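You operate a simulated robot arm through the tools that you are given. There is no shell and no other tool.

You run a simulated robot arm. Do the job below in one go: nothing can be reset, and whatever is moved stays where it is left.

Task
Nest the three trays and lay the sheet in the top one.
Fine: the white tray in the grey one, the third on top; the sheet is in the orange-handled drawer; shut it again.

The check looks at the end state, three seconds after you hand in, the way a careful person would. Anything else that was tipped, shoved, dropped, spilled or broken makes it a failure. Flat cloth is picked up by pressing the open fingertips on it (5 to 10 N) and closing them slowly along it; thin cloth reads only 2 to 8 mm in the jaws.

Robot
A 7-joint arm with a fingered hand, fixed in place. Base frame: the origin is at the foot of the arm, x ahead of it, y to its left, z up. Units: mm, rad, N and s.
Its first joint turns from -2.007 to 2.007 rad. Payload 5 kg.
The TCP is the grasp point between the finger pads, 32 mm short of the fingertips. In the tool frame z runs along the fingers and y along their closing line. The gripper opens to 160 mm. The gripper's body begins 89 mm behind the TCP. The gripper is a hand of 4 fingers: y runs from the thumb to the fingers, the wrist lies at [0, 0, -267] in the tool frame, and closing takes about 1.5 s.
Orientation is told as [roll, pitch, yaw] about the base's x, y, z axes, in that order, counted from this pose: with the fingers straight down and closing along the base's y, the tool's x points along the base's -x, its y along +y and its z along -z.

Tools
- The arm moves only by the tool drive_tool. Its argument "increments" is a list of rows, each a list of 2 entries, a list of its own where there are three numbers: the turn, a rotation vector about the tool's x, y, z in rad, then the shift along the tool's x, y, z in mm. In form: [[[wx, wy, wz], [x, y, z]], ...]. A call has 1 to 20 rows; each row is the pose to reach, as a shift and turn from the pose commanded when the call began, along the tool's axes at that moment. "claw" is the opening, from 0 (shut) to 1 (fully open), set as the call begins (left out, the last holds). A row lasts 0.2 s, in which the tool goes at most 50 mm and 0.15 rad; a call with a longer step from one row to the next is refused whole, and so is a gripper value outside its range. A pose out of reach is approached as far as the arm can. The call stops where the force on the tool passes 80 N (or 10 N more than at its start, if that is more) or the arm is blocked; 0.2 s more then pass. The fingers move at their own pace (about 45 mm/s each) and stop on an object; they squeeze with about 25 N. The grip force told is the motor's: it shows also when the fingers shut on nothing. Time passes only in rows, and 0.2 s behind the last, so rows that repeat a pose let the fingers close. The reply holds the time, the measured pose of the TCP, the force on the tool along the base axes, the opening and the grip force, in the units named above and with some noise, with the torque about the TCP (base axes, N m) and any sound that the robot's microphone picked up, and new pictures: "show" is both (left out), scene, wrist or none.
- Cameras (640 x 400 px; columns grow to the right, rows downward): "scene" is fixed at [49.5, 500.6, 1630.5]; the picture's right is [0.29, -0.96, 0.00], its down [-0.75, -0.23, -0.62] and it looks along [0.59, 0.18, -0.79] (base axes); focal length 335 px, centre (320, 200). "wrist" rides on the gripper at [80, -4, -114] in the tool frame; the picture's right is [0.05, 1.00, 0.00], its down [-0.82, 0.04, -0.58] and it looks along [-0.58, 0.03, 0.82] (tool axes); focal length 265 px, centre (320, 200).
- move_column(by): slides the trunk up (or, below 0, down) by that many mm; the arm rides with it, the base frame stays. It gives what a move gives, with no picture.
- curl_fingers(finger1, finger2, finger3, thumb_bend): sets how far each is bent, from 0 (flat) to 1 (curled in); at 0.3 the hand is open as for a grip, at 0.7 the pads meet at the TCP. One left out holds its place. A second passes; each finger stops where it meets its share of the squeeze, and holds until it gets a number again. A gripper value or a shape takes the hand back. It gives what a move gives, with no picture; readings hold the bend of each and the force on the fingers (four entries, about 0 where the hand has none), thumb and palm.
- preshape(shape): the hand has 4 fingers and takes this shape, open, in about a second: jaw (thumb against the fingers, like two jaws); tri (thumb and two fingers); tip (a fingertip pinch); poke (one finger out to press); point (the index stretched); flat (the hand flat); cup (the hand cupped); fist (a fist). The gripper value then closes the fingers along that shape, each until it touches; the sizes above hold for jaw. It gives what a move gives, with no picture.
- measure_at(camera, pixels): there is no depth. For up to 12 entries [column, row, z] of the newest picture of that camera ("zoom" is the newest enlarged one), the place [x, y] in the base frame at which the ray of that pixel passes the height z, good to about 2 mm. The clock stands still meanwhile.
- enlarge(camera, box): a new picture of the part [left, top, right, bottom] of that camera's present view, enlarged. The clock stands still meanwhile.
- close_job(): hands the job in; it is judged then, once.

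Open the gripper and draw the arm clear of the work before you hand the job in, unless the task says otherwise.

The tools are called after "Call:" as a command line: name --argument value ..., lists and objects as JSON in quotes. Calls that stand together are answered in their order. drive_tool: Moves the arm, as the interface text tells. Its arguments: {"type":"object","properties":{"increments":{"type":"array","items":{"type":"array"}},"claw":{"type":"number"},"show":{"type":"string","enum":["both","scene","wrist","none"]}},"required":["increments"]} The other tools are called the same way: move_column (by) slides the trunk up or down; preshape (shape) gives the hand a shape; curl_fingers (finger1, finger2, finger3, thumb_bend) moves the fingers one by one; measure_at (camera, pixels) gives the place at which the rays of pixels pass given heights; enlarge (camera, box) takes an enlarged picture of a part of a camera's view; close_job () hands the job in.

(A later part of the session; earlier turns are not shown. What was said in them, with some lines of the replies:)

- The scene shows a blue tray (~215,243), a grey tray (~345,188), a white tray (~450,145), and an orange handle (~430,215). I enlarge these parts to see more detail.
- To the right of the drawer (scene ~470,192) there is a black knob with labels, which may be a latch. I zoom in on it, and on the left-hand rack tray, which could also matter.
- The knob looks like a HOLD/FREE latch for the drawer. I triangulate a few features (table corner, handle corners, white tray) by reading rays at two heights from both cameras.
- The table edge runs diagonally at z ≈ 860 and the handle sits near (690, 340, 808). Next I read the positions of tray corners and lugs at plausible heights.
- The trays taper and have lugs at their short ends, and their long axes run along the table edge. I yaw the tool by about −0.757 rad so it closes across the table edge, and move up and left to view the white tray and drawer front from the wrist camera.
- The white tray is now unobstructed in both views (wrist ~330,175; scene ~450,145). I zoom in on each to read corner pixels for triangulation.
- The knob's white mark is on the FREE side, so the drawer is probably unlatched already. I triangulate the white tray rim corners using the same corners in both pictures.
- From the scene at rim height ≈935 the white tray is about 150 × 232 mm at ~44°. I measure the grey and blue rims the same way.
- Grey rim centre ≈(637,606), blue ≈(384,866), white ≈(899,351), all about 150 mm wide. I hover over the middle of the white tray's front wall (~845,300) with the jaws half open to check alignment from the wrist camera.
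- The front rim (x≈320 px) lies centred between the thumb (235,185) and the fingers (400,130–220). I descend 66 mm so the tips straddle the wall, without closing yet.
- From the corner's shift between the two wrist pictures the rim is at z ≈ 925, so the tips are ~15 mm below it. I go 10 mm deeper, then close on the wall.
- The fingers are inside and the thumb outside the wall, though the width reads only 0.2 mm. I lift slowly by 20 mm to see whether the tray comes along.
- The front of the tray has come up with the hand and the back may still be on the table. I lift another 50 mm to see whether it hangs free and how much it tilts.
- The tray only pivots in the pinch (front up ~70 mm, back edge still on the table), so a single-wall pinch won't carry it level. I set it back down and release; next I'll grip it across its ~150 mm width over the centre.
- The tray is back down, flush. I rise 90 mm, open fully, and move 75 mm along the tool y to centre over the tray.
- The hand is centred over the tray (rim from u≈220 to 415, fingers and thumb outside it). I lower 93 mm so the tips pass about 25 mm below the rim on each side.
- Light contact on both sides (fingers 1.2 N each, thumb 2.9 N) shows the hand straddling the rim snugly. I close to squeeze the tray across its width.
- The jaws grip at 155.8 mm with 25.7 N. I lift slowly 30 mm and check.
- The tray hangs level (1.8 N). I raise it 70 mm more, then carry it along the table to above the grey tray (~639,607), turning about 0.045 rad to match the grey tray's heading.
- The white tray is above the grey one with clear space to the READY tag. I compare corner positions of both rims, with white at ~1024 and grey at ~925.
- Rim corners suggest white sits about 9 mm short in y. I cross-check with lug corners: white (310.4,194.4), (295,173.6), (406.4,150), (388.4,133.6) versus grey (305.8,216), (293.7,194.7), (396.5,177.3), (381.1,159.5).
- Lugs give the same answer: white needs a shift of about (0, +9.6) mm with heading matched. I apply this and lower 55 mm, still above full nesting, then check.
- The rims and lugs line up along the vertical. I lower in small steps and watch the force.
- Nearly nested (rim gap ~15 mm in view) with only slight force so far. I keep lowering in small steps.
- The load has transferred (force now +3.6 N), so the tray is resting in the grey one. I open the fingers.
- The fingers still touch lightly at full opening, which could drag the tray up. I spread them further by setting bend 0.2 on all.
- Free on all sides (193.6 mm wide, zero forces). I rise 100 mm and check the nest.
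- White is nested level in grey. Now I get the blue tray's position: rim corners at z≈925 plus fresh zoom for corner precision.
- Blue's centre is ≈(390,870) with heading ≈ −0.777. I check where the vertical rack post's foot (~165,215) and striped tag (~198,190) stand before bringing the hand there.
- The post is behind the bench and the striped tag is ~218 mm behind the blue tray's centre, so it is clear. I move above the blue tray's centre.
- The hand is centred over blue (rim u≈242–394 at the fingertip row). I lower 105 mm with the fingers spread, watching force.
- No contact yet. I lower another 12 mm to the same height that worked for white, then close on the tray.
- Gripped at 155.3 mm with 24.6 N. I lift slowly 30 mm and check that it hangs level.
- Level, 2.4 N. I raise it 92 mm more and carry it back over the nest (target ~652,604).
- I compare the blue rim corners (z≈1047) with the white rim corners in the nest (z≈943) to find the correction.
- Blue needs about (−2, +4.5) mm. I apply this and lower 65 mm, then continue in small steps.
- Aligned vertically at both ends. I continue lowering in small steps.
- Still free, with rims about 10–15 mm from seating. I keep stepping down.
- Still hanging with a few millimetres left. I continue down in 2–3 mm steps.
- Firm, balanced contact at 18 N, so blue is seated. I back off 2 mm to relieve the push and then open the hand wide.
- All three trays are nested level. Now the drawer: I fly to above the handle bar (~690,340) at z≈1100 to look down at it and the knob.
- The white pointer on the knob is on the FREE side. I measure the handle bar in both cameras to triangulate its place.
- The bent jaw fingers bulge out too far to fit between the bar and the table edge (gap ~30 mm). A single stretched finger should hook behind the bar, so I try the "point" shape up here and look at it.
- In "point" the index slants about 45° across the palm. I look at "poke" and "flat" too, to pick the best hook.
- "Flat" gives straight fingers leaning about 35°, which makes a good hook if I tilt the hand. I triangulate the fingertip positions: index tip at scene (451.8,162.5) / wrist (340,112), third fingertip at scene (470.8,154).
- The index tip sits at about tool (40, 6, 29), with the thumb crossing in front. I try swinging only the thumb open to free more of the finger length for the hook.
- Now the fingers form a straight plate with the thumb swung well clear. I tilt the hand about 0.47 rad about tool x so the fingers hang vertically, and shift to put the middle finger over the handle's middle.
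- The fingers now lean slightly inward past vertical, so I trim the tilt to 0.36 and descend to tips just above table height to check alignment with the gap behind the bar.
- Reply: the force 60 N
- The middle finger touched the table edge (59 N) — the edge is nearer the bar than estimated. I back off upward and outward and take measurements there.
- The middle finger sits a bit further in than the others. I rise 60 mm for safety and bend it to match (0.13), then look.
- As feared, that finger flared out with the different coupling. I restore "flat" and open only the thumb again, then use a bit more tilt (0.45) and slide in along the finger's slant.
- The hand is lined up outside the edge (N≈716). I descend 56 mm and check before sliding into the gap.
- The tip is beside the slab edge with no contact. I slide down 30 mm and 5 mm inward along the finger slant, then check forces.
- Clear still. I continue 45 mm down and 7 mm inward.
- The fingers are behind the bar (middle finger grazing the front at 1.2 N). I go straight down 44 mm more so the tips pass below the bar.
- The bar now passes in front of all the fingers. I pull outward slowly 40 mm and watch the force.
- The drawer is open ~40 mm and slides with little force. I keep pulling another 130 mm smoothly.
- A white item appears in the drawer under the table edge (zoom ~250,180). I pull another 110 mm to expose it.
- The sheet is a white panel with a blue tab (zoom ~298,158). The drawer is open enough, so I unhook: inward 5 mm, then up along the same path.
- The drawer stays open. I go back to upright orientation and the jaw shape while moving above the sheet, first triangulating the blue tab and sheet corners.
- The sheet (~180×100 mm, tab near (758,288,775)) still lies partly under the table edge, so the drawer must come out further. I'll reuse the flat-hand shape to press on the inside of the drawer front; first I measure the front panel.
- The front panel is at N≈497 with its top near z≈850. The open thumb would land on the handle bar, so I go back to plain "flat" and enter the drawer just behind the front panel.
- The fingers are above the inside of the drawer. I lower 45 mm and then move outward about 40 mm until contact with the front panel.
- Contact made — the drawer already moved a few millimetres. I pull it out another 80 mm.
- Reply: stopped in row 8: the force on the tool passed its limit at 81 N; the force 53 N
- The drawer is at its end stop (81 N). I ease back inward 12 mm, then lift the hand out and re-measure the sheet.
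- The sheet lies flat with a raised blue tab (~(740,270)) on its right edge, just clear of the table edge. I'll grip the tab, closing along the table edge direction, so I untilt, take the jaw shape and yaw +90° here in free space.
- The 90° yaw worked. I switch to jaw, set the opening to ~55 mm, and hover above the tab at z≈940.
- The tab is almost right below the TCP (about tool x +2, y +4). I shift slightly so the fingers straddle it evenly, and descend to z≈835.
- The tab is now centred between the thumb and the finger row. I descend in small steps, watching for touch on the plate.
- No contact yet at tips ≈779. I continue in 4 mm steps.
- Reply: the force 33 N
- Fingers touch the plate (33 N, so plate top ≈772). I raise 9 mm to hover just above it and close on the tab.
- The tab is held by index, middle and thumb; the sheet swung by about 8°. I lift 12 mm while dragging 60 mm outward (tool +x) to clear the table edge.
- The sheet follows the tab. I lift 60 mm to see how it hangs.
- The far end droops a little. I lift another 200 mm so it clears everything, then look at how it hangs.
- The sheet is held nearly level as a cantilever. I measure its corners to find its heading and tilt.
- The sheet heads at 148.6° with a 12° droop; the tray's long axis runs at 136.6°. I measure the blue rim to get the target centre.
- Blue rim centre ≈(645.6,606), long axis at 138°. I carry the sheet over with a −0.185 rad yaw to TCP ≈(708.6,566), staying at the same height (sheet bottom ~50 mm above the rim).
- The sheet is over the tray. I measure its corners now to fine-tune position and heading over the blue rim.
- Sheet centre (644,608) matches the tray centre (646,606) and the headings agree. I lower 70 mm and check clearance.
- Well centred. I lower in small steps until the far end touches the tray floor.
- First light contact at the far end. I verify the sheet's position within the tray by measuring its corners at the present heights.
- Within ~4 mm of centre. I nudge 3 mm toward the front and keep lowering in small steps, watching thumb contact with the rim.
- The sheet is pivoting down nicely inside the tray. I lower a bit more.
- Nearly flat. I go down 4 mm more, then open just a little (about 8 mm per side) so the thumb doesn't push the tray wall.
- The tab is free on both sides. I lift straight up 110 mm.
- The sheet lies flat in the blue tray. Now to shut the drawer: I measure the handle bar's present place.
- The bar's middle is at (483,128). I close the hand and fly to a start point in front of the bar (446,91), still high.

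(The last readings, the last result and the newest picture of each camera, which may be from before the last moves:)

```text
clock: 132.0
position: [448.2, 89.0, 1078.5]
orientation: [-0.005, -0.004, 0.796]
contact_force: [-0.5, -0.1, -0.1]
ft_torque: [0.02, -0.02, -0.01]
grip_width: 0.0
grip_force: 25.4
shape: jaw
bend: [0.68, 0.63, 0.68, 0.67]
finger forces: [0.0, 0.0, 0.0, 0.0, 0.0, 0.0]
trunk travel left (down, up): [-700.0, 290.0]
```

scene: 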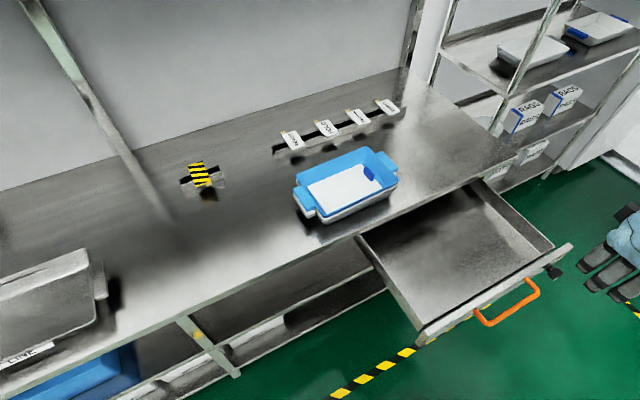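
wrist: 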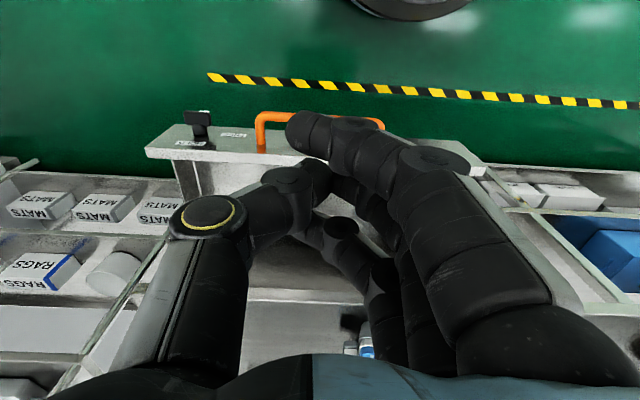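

I descend in front of the bar to z≈815 with about 15 mm clearance.

Call:
drive_tool --increments '[[[0, 0, 0], [0, 0, 35]], [[0, 0, 0], [0, 0, 75]], [[0, 0, 0], [0, 0, 115]], [[0, 0, 0], [0, 0, 155]], [[0, 0, 0], [0, 0, 195]], [[0, 0, 0], [0, 0, 230]], [[0, 0, 0], [0, 0, 263]], [[0, 0, 0], [0, 0, 263]]]'

Call:
enlarge --camera "scene" --box '[440, 220, 640, 340]'

```text
clock: 133.8
position: [447.4, 88.4, 818.7]
orientation: [-0.005, -0.002, 0.794]
contact_force: [1.3, -0.6, 0.3]
ft_torque: [0.02, 0.02, 0.02]
grip_width: 0.0
grip_force: 24.5
shape: jaw
bend: [0.68, 0.63, 0.68, 0.67]
finger forces: [0.0, 0.1, 0.0, 0.0, 0.1, 0.0]
trunk travel left (down, up): [-700.0, 290.0]
```

scene: 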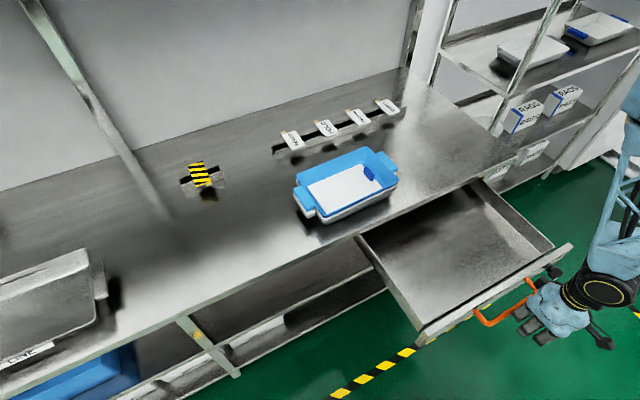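
wrist: 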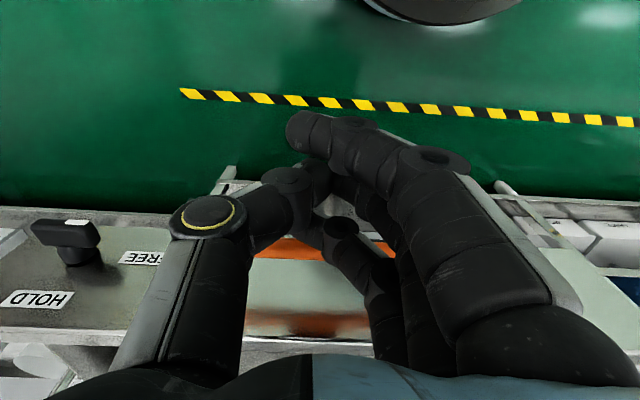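

```text
3.20 times, centred on (540, 280) of scene
```

zoom: 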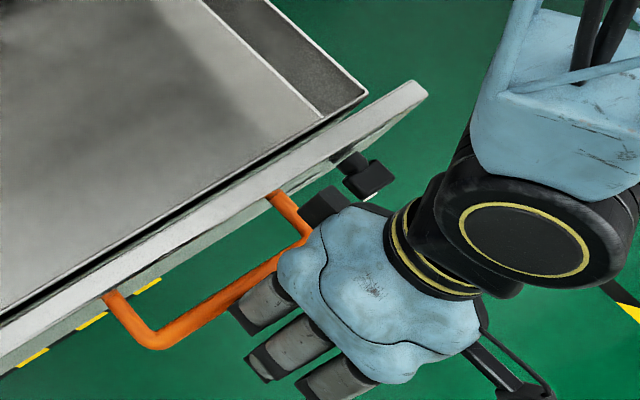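

I push inward (tool −x), first 160 mm, checking that the drawer follows straight.

Call:
drive_tool --increments '[[[0, 0, 0], [-8, 0, 0]], [[0, 0, 0], [-16, 0, 0]], [[0, 0, 0], [-25, 0, 0]], [[0, 0, 0], [-36, 0, 0]], [[0, 0, 0], [-48, 0, 0]], [[0, 0, 0], [-60, 0, 0]], [[0, 0, 0], [-73, 0, 0]], [[0, 0, 0], [-86, 0, 0]], [[0, 0, 0], [-99, 0, 0]], [[0, 0, 0], [-112, 0, 0]], [[0, 0, 0], [-125, 0, 0]], [[0, 0, 0], [-138, 0, 0]], [[0, 0, 0], [-150, 0, 0]], [[0, 0, 0], [-160, 0, 0]], [[0, 0, 0], [-160, 0, 0]]]'

Call:
enlarge --camera "scene" --box '[380, 170, 580, 300]'

```text
clock: 137.0
position: [560.2, 202.8, 816.5]
orientation: [-0.005, -0.001, 0.795]
contact_force: [-0.1, 0.0, -0.6]
ft_torque: [-0.04, 0.01, -0.01]
grip_width: 0.0
grip_force: 25.4
shape: jaw
bend: [0.68, 0.63, 0.68, 0.67]
finger forces: [0.0, 0.0, 0.0, 0.1, 0.0, 0.1]
trunk travel left (down, up): [-700.0, 290.0]
```

scene: 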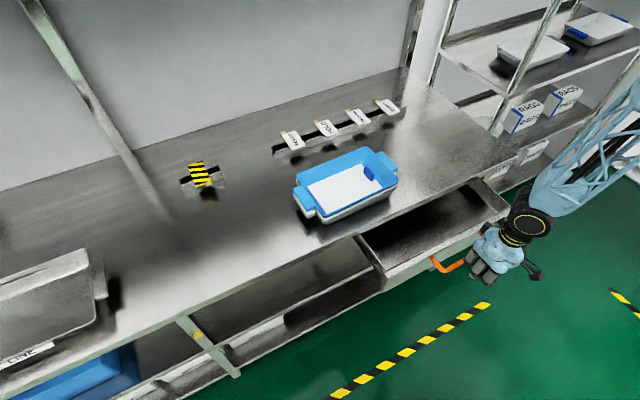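
wrist: 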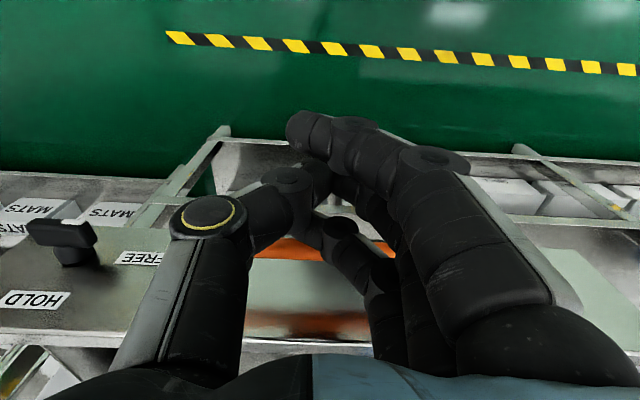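

```text
3.08 times, centred on (480, 235) of scene
```

zoom: 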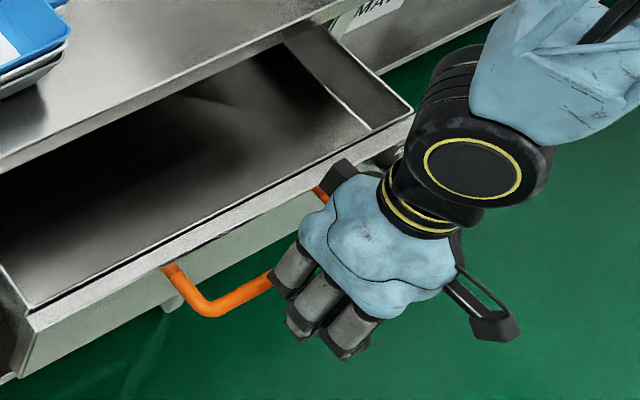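

The drawer is half closed and moving straight. I push another 125 mm.

Call:
drive_tool --increments '[[[0, 0, 0], [-10, 0, 0]], [[0, 0, 0], [-22, 0, 0]], [[0, 0, 0], [-35, 0, 0]], [[0, 0, 0], [-48, 0, 0]], [[0, 0, 0], [-61, 0, 0]], [[0, 0, 0], [-74, 0, 0]], [[0, 0, 0], [-87, 0, 0]], [[0, 0, 0], [-100, 0, 0]], [[0, 0, 0], [-113, 0, 0]], [[0, 0, 0], [-125, 0, 0]], [[0, 0, 0], [-125, 0, 0]]]'

Call:
enlarge --camera "scene" --box '[370, 150, 550, 270]'

```text
clock: 139.4
position: [649.5, 291.3, 816.2]
orientation: [-0.004, -0.003, 0.793]
contact_force: [-0.6, -0.3, 0.7]
ft_torque: [-0.04, -0.02, -0.03]
grip_width: 0.0
grip_force: 25.3
shape: jaw
bend: [0.68, 0.63, 0.69, 0.67]
finger forces: [0.0, 0.1, 0.3, 0.1, 0.0, 0.0]
trunk travel left (down, up): [-700.0, 290.0]
```

scene: 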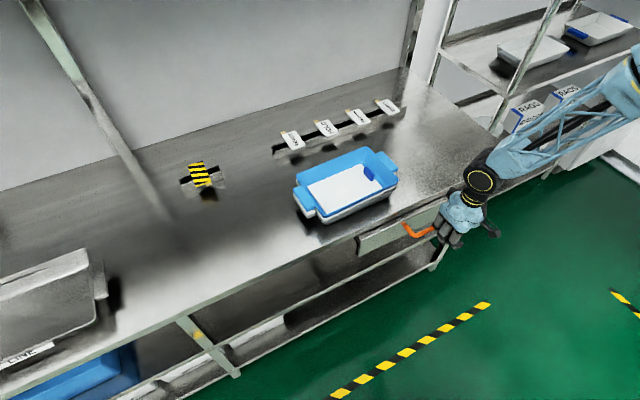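
wrist: 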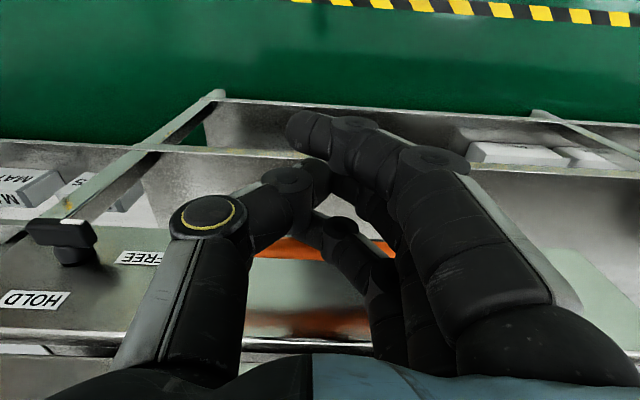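

```text
3.33 times, centred on (460, 210) of scene
```

zoom: 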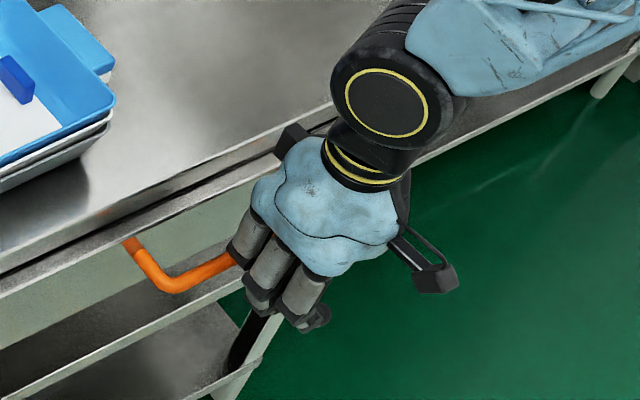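

Nearly closed. I push the last stretch in small steps while watching the force.

Call:
drive_tool --increments '[[[0, 0, 0], [-5, 0, 0]], [[0, 0, 0], [-10, 0, 0]], [[0, 0, 0], [-15, 0, 0]], [[0, 0, 0], [-18, 0, 0]], [[0, 0, 0], [-18, 0, 0]]]' --show "none"

Call:
drive_tool --increments '[[[0, 0, 0], [-3, 0, 0]], [[0, 0, 0], [-6, 0, 0]], [[0, 0, 0], [-6, 0, 0]]]' --show "none"

Call:
drive_tool --increments '[[[0, 0, 0], [-3, 0, 0]], [[0, 0, 0], [-5, 0, 0]], [[0, 0, 0], [-5, 0, 0]]]'

Call:
enlarge --camera "scene" --box '[370, 150, 550, 270]'

```text
clock: 140.6
position: [660.3, 304.4, 818.0]
orientation: [-0.005, -0.001, 0.793]
contact_force: [-1.8, -2.0, 0.0]
ft_torque: [-0.04, 0.0, 0.01]
grip_width: 0.0
grip_force: 25.2
shape: jaw
bend: [0.68, 0.63, 0.69, 0.67]
finger forces: [0.0, 0.0, 3.0, 0.0, 0.1, 0.0]
trunk travel left (down, up): [-700.0, 290.0]
```

```text
clock: 141.4
position: [663.6, 306.4, 816.0]
orientation: [-0.006, 0.002, 0.794]
contact_force: [-26.6, -25.0, 4.1]
ft_torque: [-0.06, 0.14, 0.19]
grip_width: 0.0
grip_force: 25.1
shape: jaw
bend: [0.68, 0.63, 0.69, 0.67]
finger forces: [0.1, 0.0, 35.7, 0.0, 0.1, 0.1]
trunk travel left (down, up): [-700.0, 290.0]
```

```text
clock: 142.2
position: [662.4, 306.4, 817.4]
orientation: [-0.006, 0.009, 0.797]
contact_force: [-48.4, -50.2, 3.5]
ft_torque: [-0.27, 0.38, 0.25]
grip_width: 0.0
grip_force: 25.5
shape: jaw
bend: [0.68, 0.63, 0.69, 0.67]
finger forces: [0.1, 0.0, 68.7, 0.0, 0.0, 0.1]
trunk travel left (down, up): [-700.0, 290.0]
```

scene: 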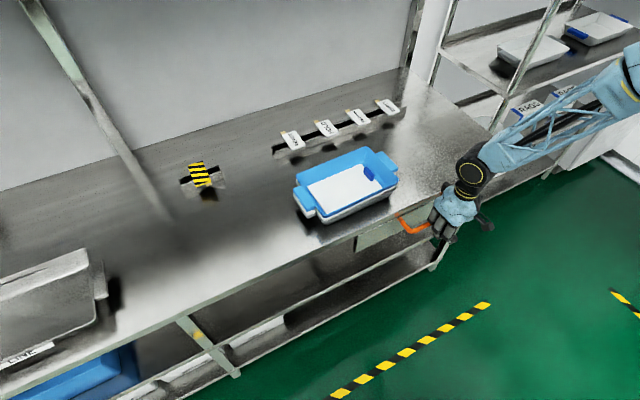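
wrist: 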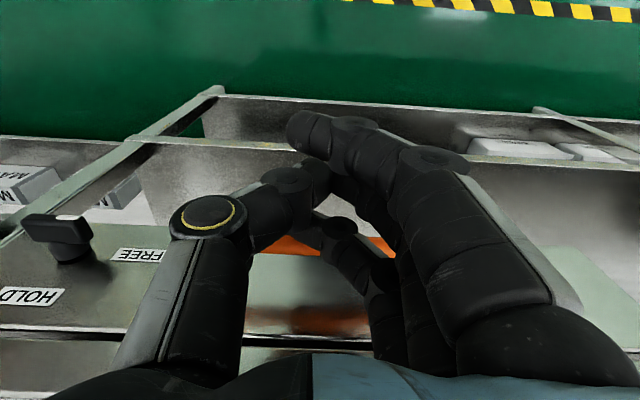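

```text
3.33 times, centred on (460, 210) of scene
```

zoom: 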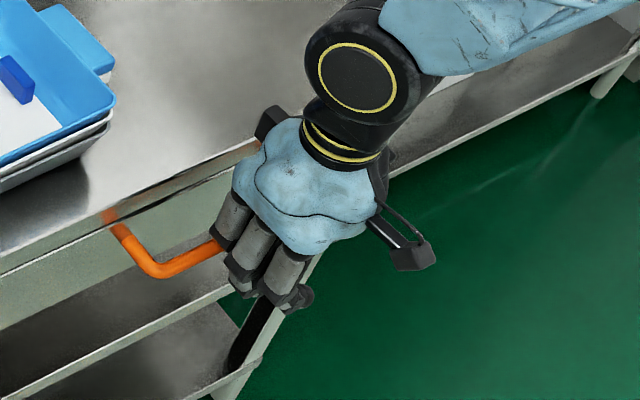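

Hard stop reached (70 N), so the drawer is fully shut. I back the hand straight out 70 mm and rise clear.

Call:
drive_tool --increments '[[[0, 0, 0], [10, 0, 0]], [[0, 0, 0], [35, 0, 0]], [[0, 0, 0], [70, 0, 0]], [[0, 0, 0], [80, 0, -30]], [[0, 0, 0], [90, 0, -70]], [[0, 0, 0], [100, 0, -115]], [[0, 0, 0], [110, 0, -160]], [[0, 0, 0], [120, 0, -205]], [[0, 0, 0], [130, 0, -250]], [[0, 0, 0], [130, 0, -250]]]'

Call:
enlarge --camera "scene" --box '[350, 150, 510, 260]'

Call:
enlarge --camera "scene" --box '[450, 180, 490, 205]'

Call:
enlarge --camera "scene" --box '[280, 135, 420, 230]'

```text
clock: 144.4
position: [575.1, 222.0, 1065.5]
orientation: [-0.006, 0.0, 0.795]
contact_force: [0.1, 0.3, 0.4]
ft_torque: [0.0, 0.02, 0.0]
grip_width: 0.0
grip_force: 25.4
shape: jaw
bend: [0.68, 0.63, 0.68, 0.67]
finger forces: [0.1, 0.0, 0.0, 0.1, 0.1, 0.0]
trunk travel left (down, up): [-700.0, 290.0]
```

scene: 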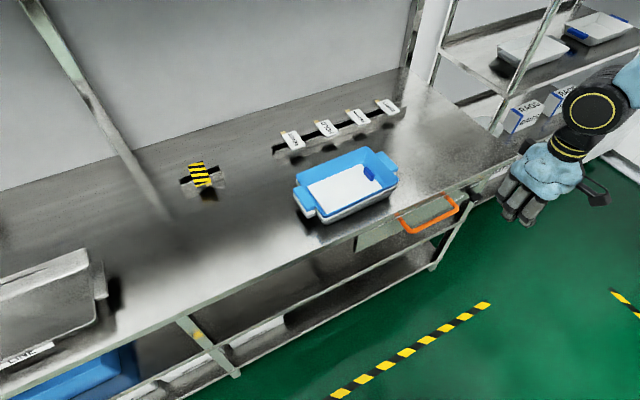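
wrist: 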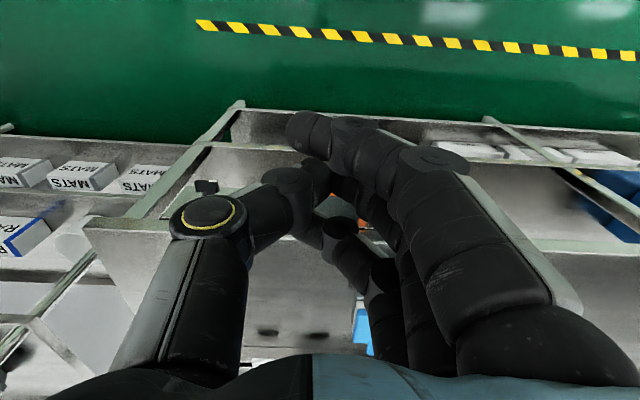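

```text
3.64 times, centred on (430, 205) of scene
```

zoom: 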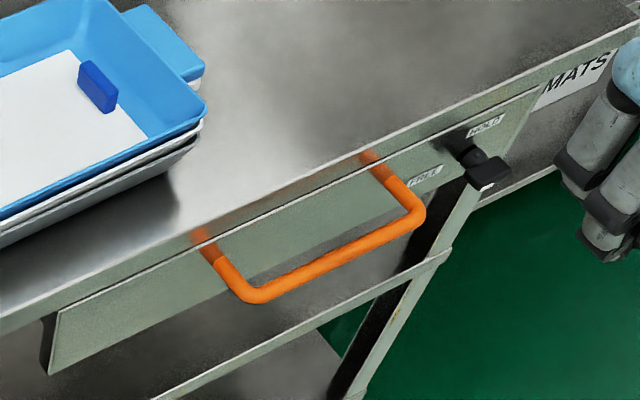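

```text
16.00 times, centred on (470, 192) of scene
```

zoom: 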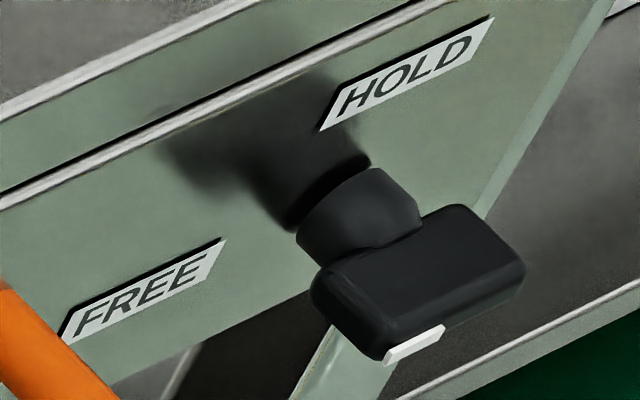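

```text
4.21 times, centred on (350, 182) of scene
```

zoom: 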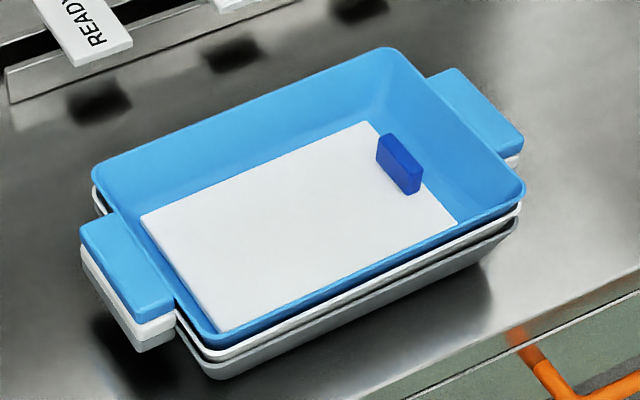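

The drawer is shut exactly as before, the knob unchanged, and the sheet lies flat in the nested trays. I open the hand and draw the arm up and away.

Call:
drive_tool --claw 0.6 --increments '[[[0, 0, 0], [15, 0, -20]], [[0, 0, 0], [30, 0, -45]], [[0, 0, 0], [45, 0, -70]], [[0, 0, 0], [60, 0, -90]], [[0, 0, 0], [60, 0, -90]], [[0, 0, 0], [60, 0, -90]]]'

Call:
enlarge --camera "scene" --box '[280, 135, 420, 230]'

```text
clock: 145.8
position: [534.2, 179.0, 1156.5]
orientation: [-0.007, -0.002, 0.794]
contact_force: [0.5, 0.3, -0.1]
ft_torque: [0.01, 0.01, -0.03]
grip_width: 95.8
grip_force: 0.0
shape: jaw
bend: [0.71, 0.71, 0.71, 0.69]
finger forces: [0.0, 0.0, 0.1, 0.1, 0.0, 0.0]
trunk travel left (down, up): [-700.0, 290.0]
```

scene: 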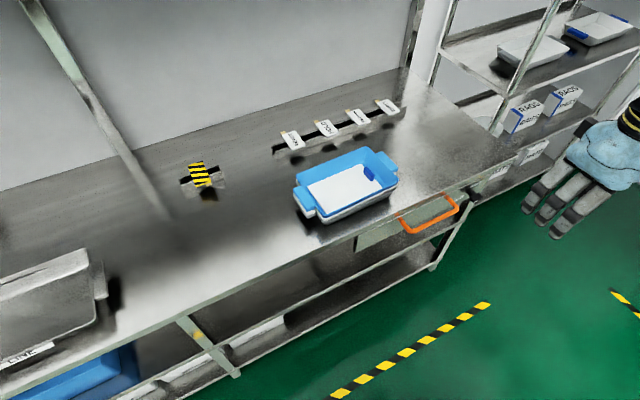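
wrist: 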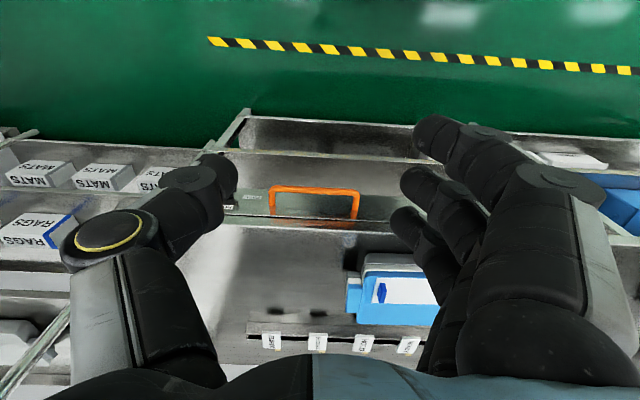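

```text
4.21 times, centred on (350, 182) of scene
```

zoom: 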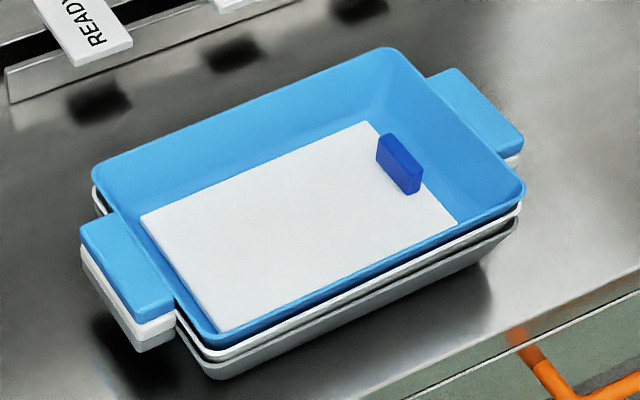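

The stack is grey, then white, then blue, with the sheet flat in the blue tray. The drawer is shut, the tags are undisturbed, and the arm is clear with the hand open. I hand the job in.

Call:
close_job

```text
The job is handed in.
```

The job is done and handed in. The white tray sits in the grey one with the blue tray on top, and the sheet lies flat in the blue tray. The orange-handled drawer is shut against its stop.

- **Drawer knob:** its pointer was already on FREE, so the drawer opened without turning it. I left it as it was.
- **Bumps along the way:** a finger pressed on the table edge (about 59 N), and I pulled the drawer into its end stop (about 81 N). Neither moved or marked anything that I could see in the pictures.
- **Everything else:** the last pictures show the tags and the rest of the bench as they were. The hand is open and the arm is clear of the work.
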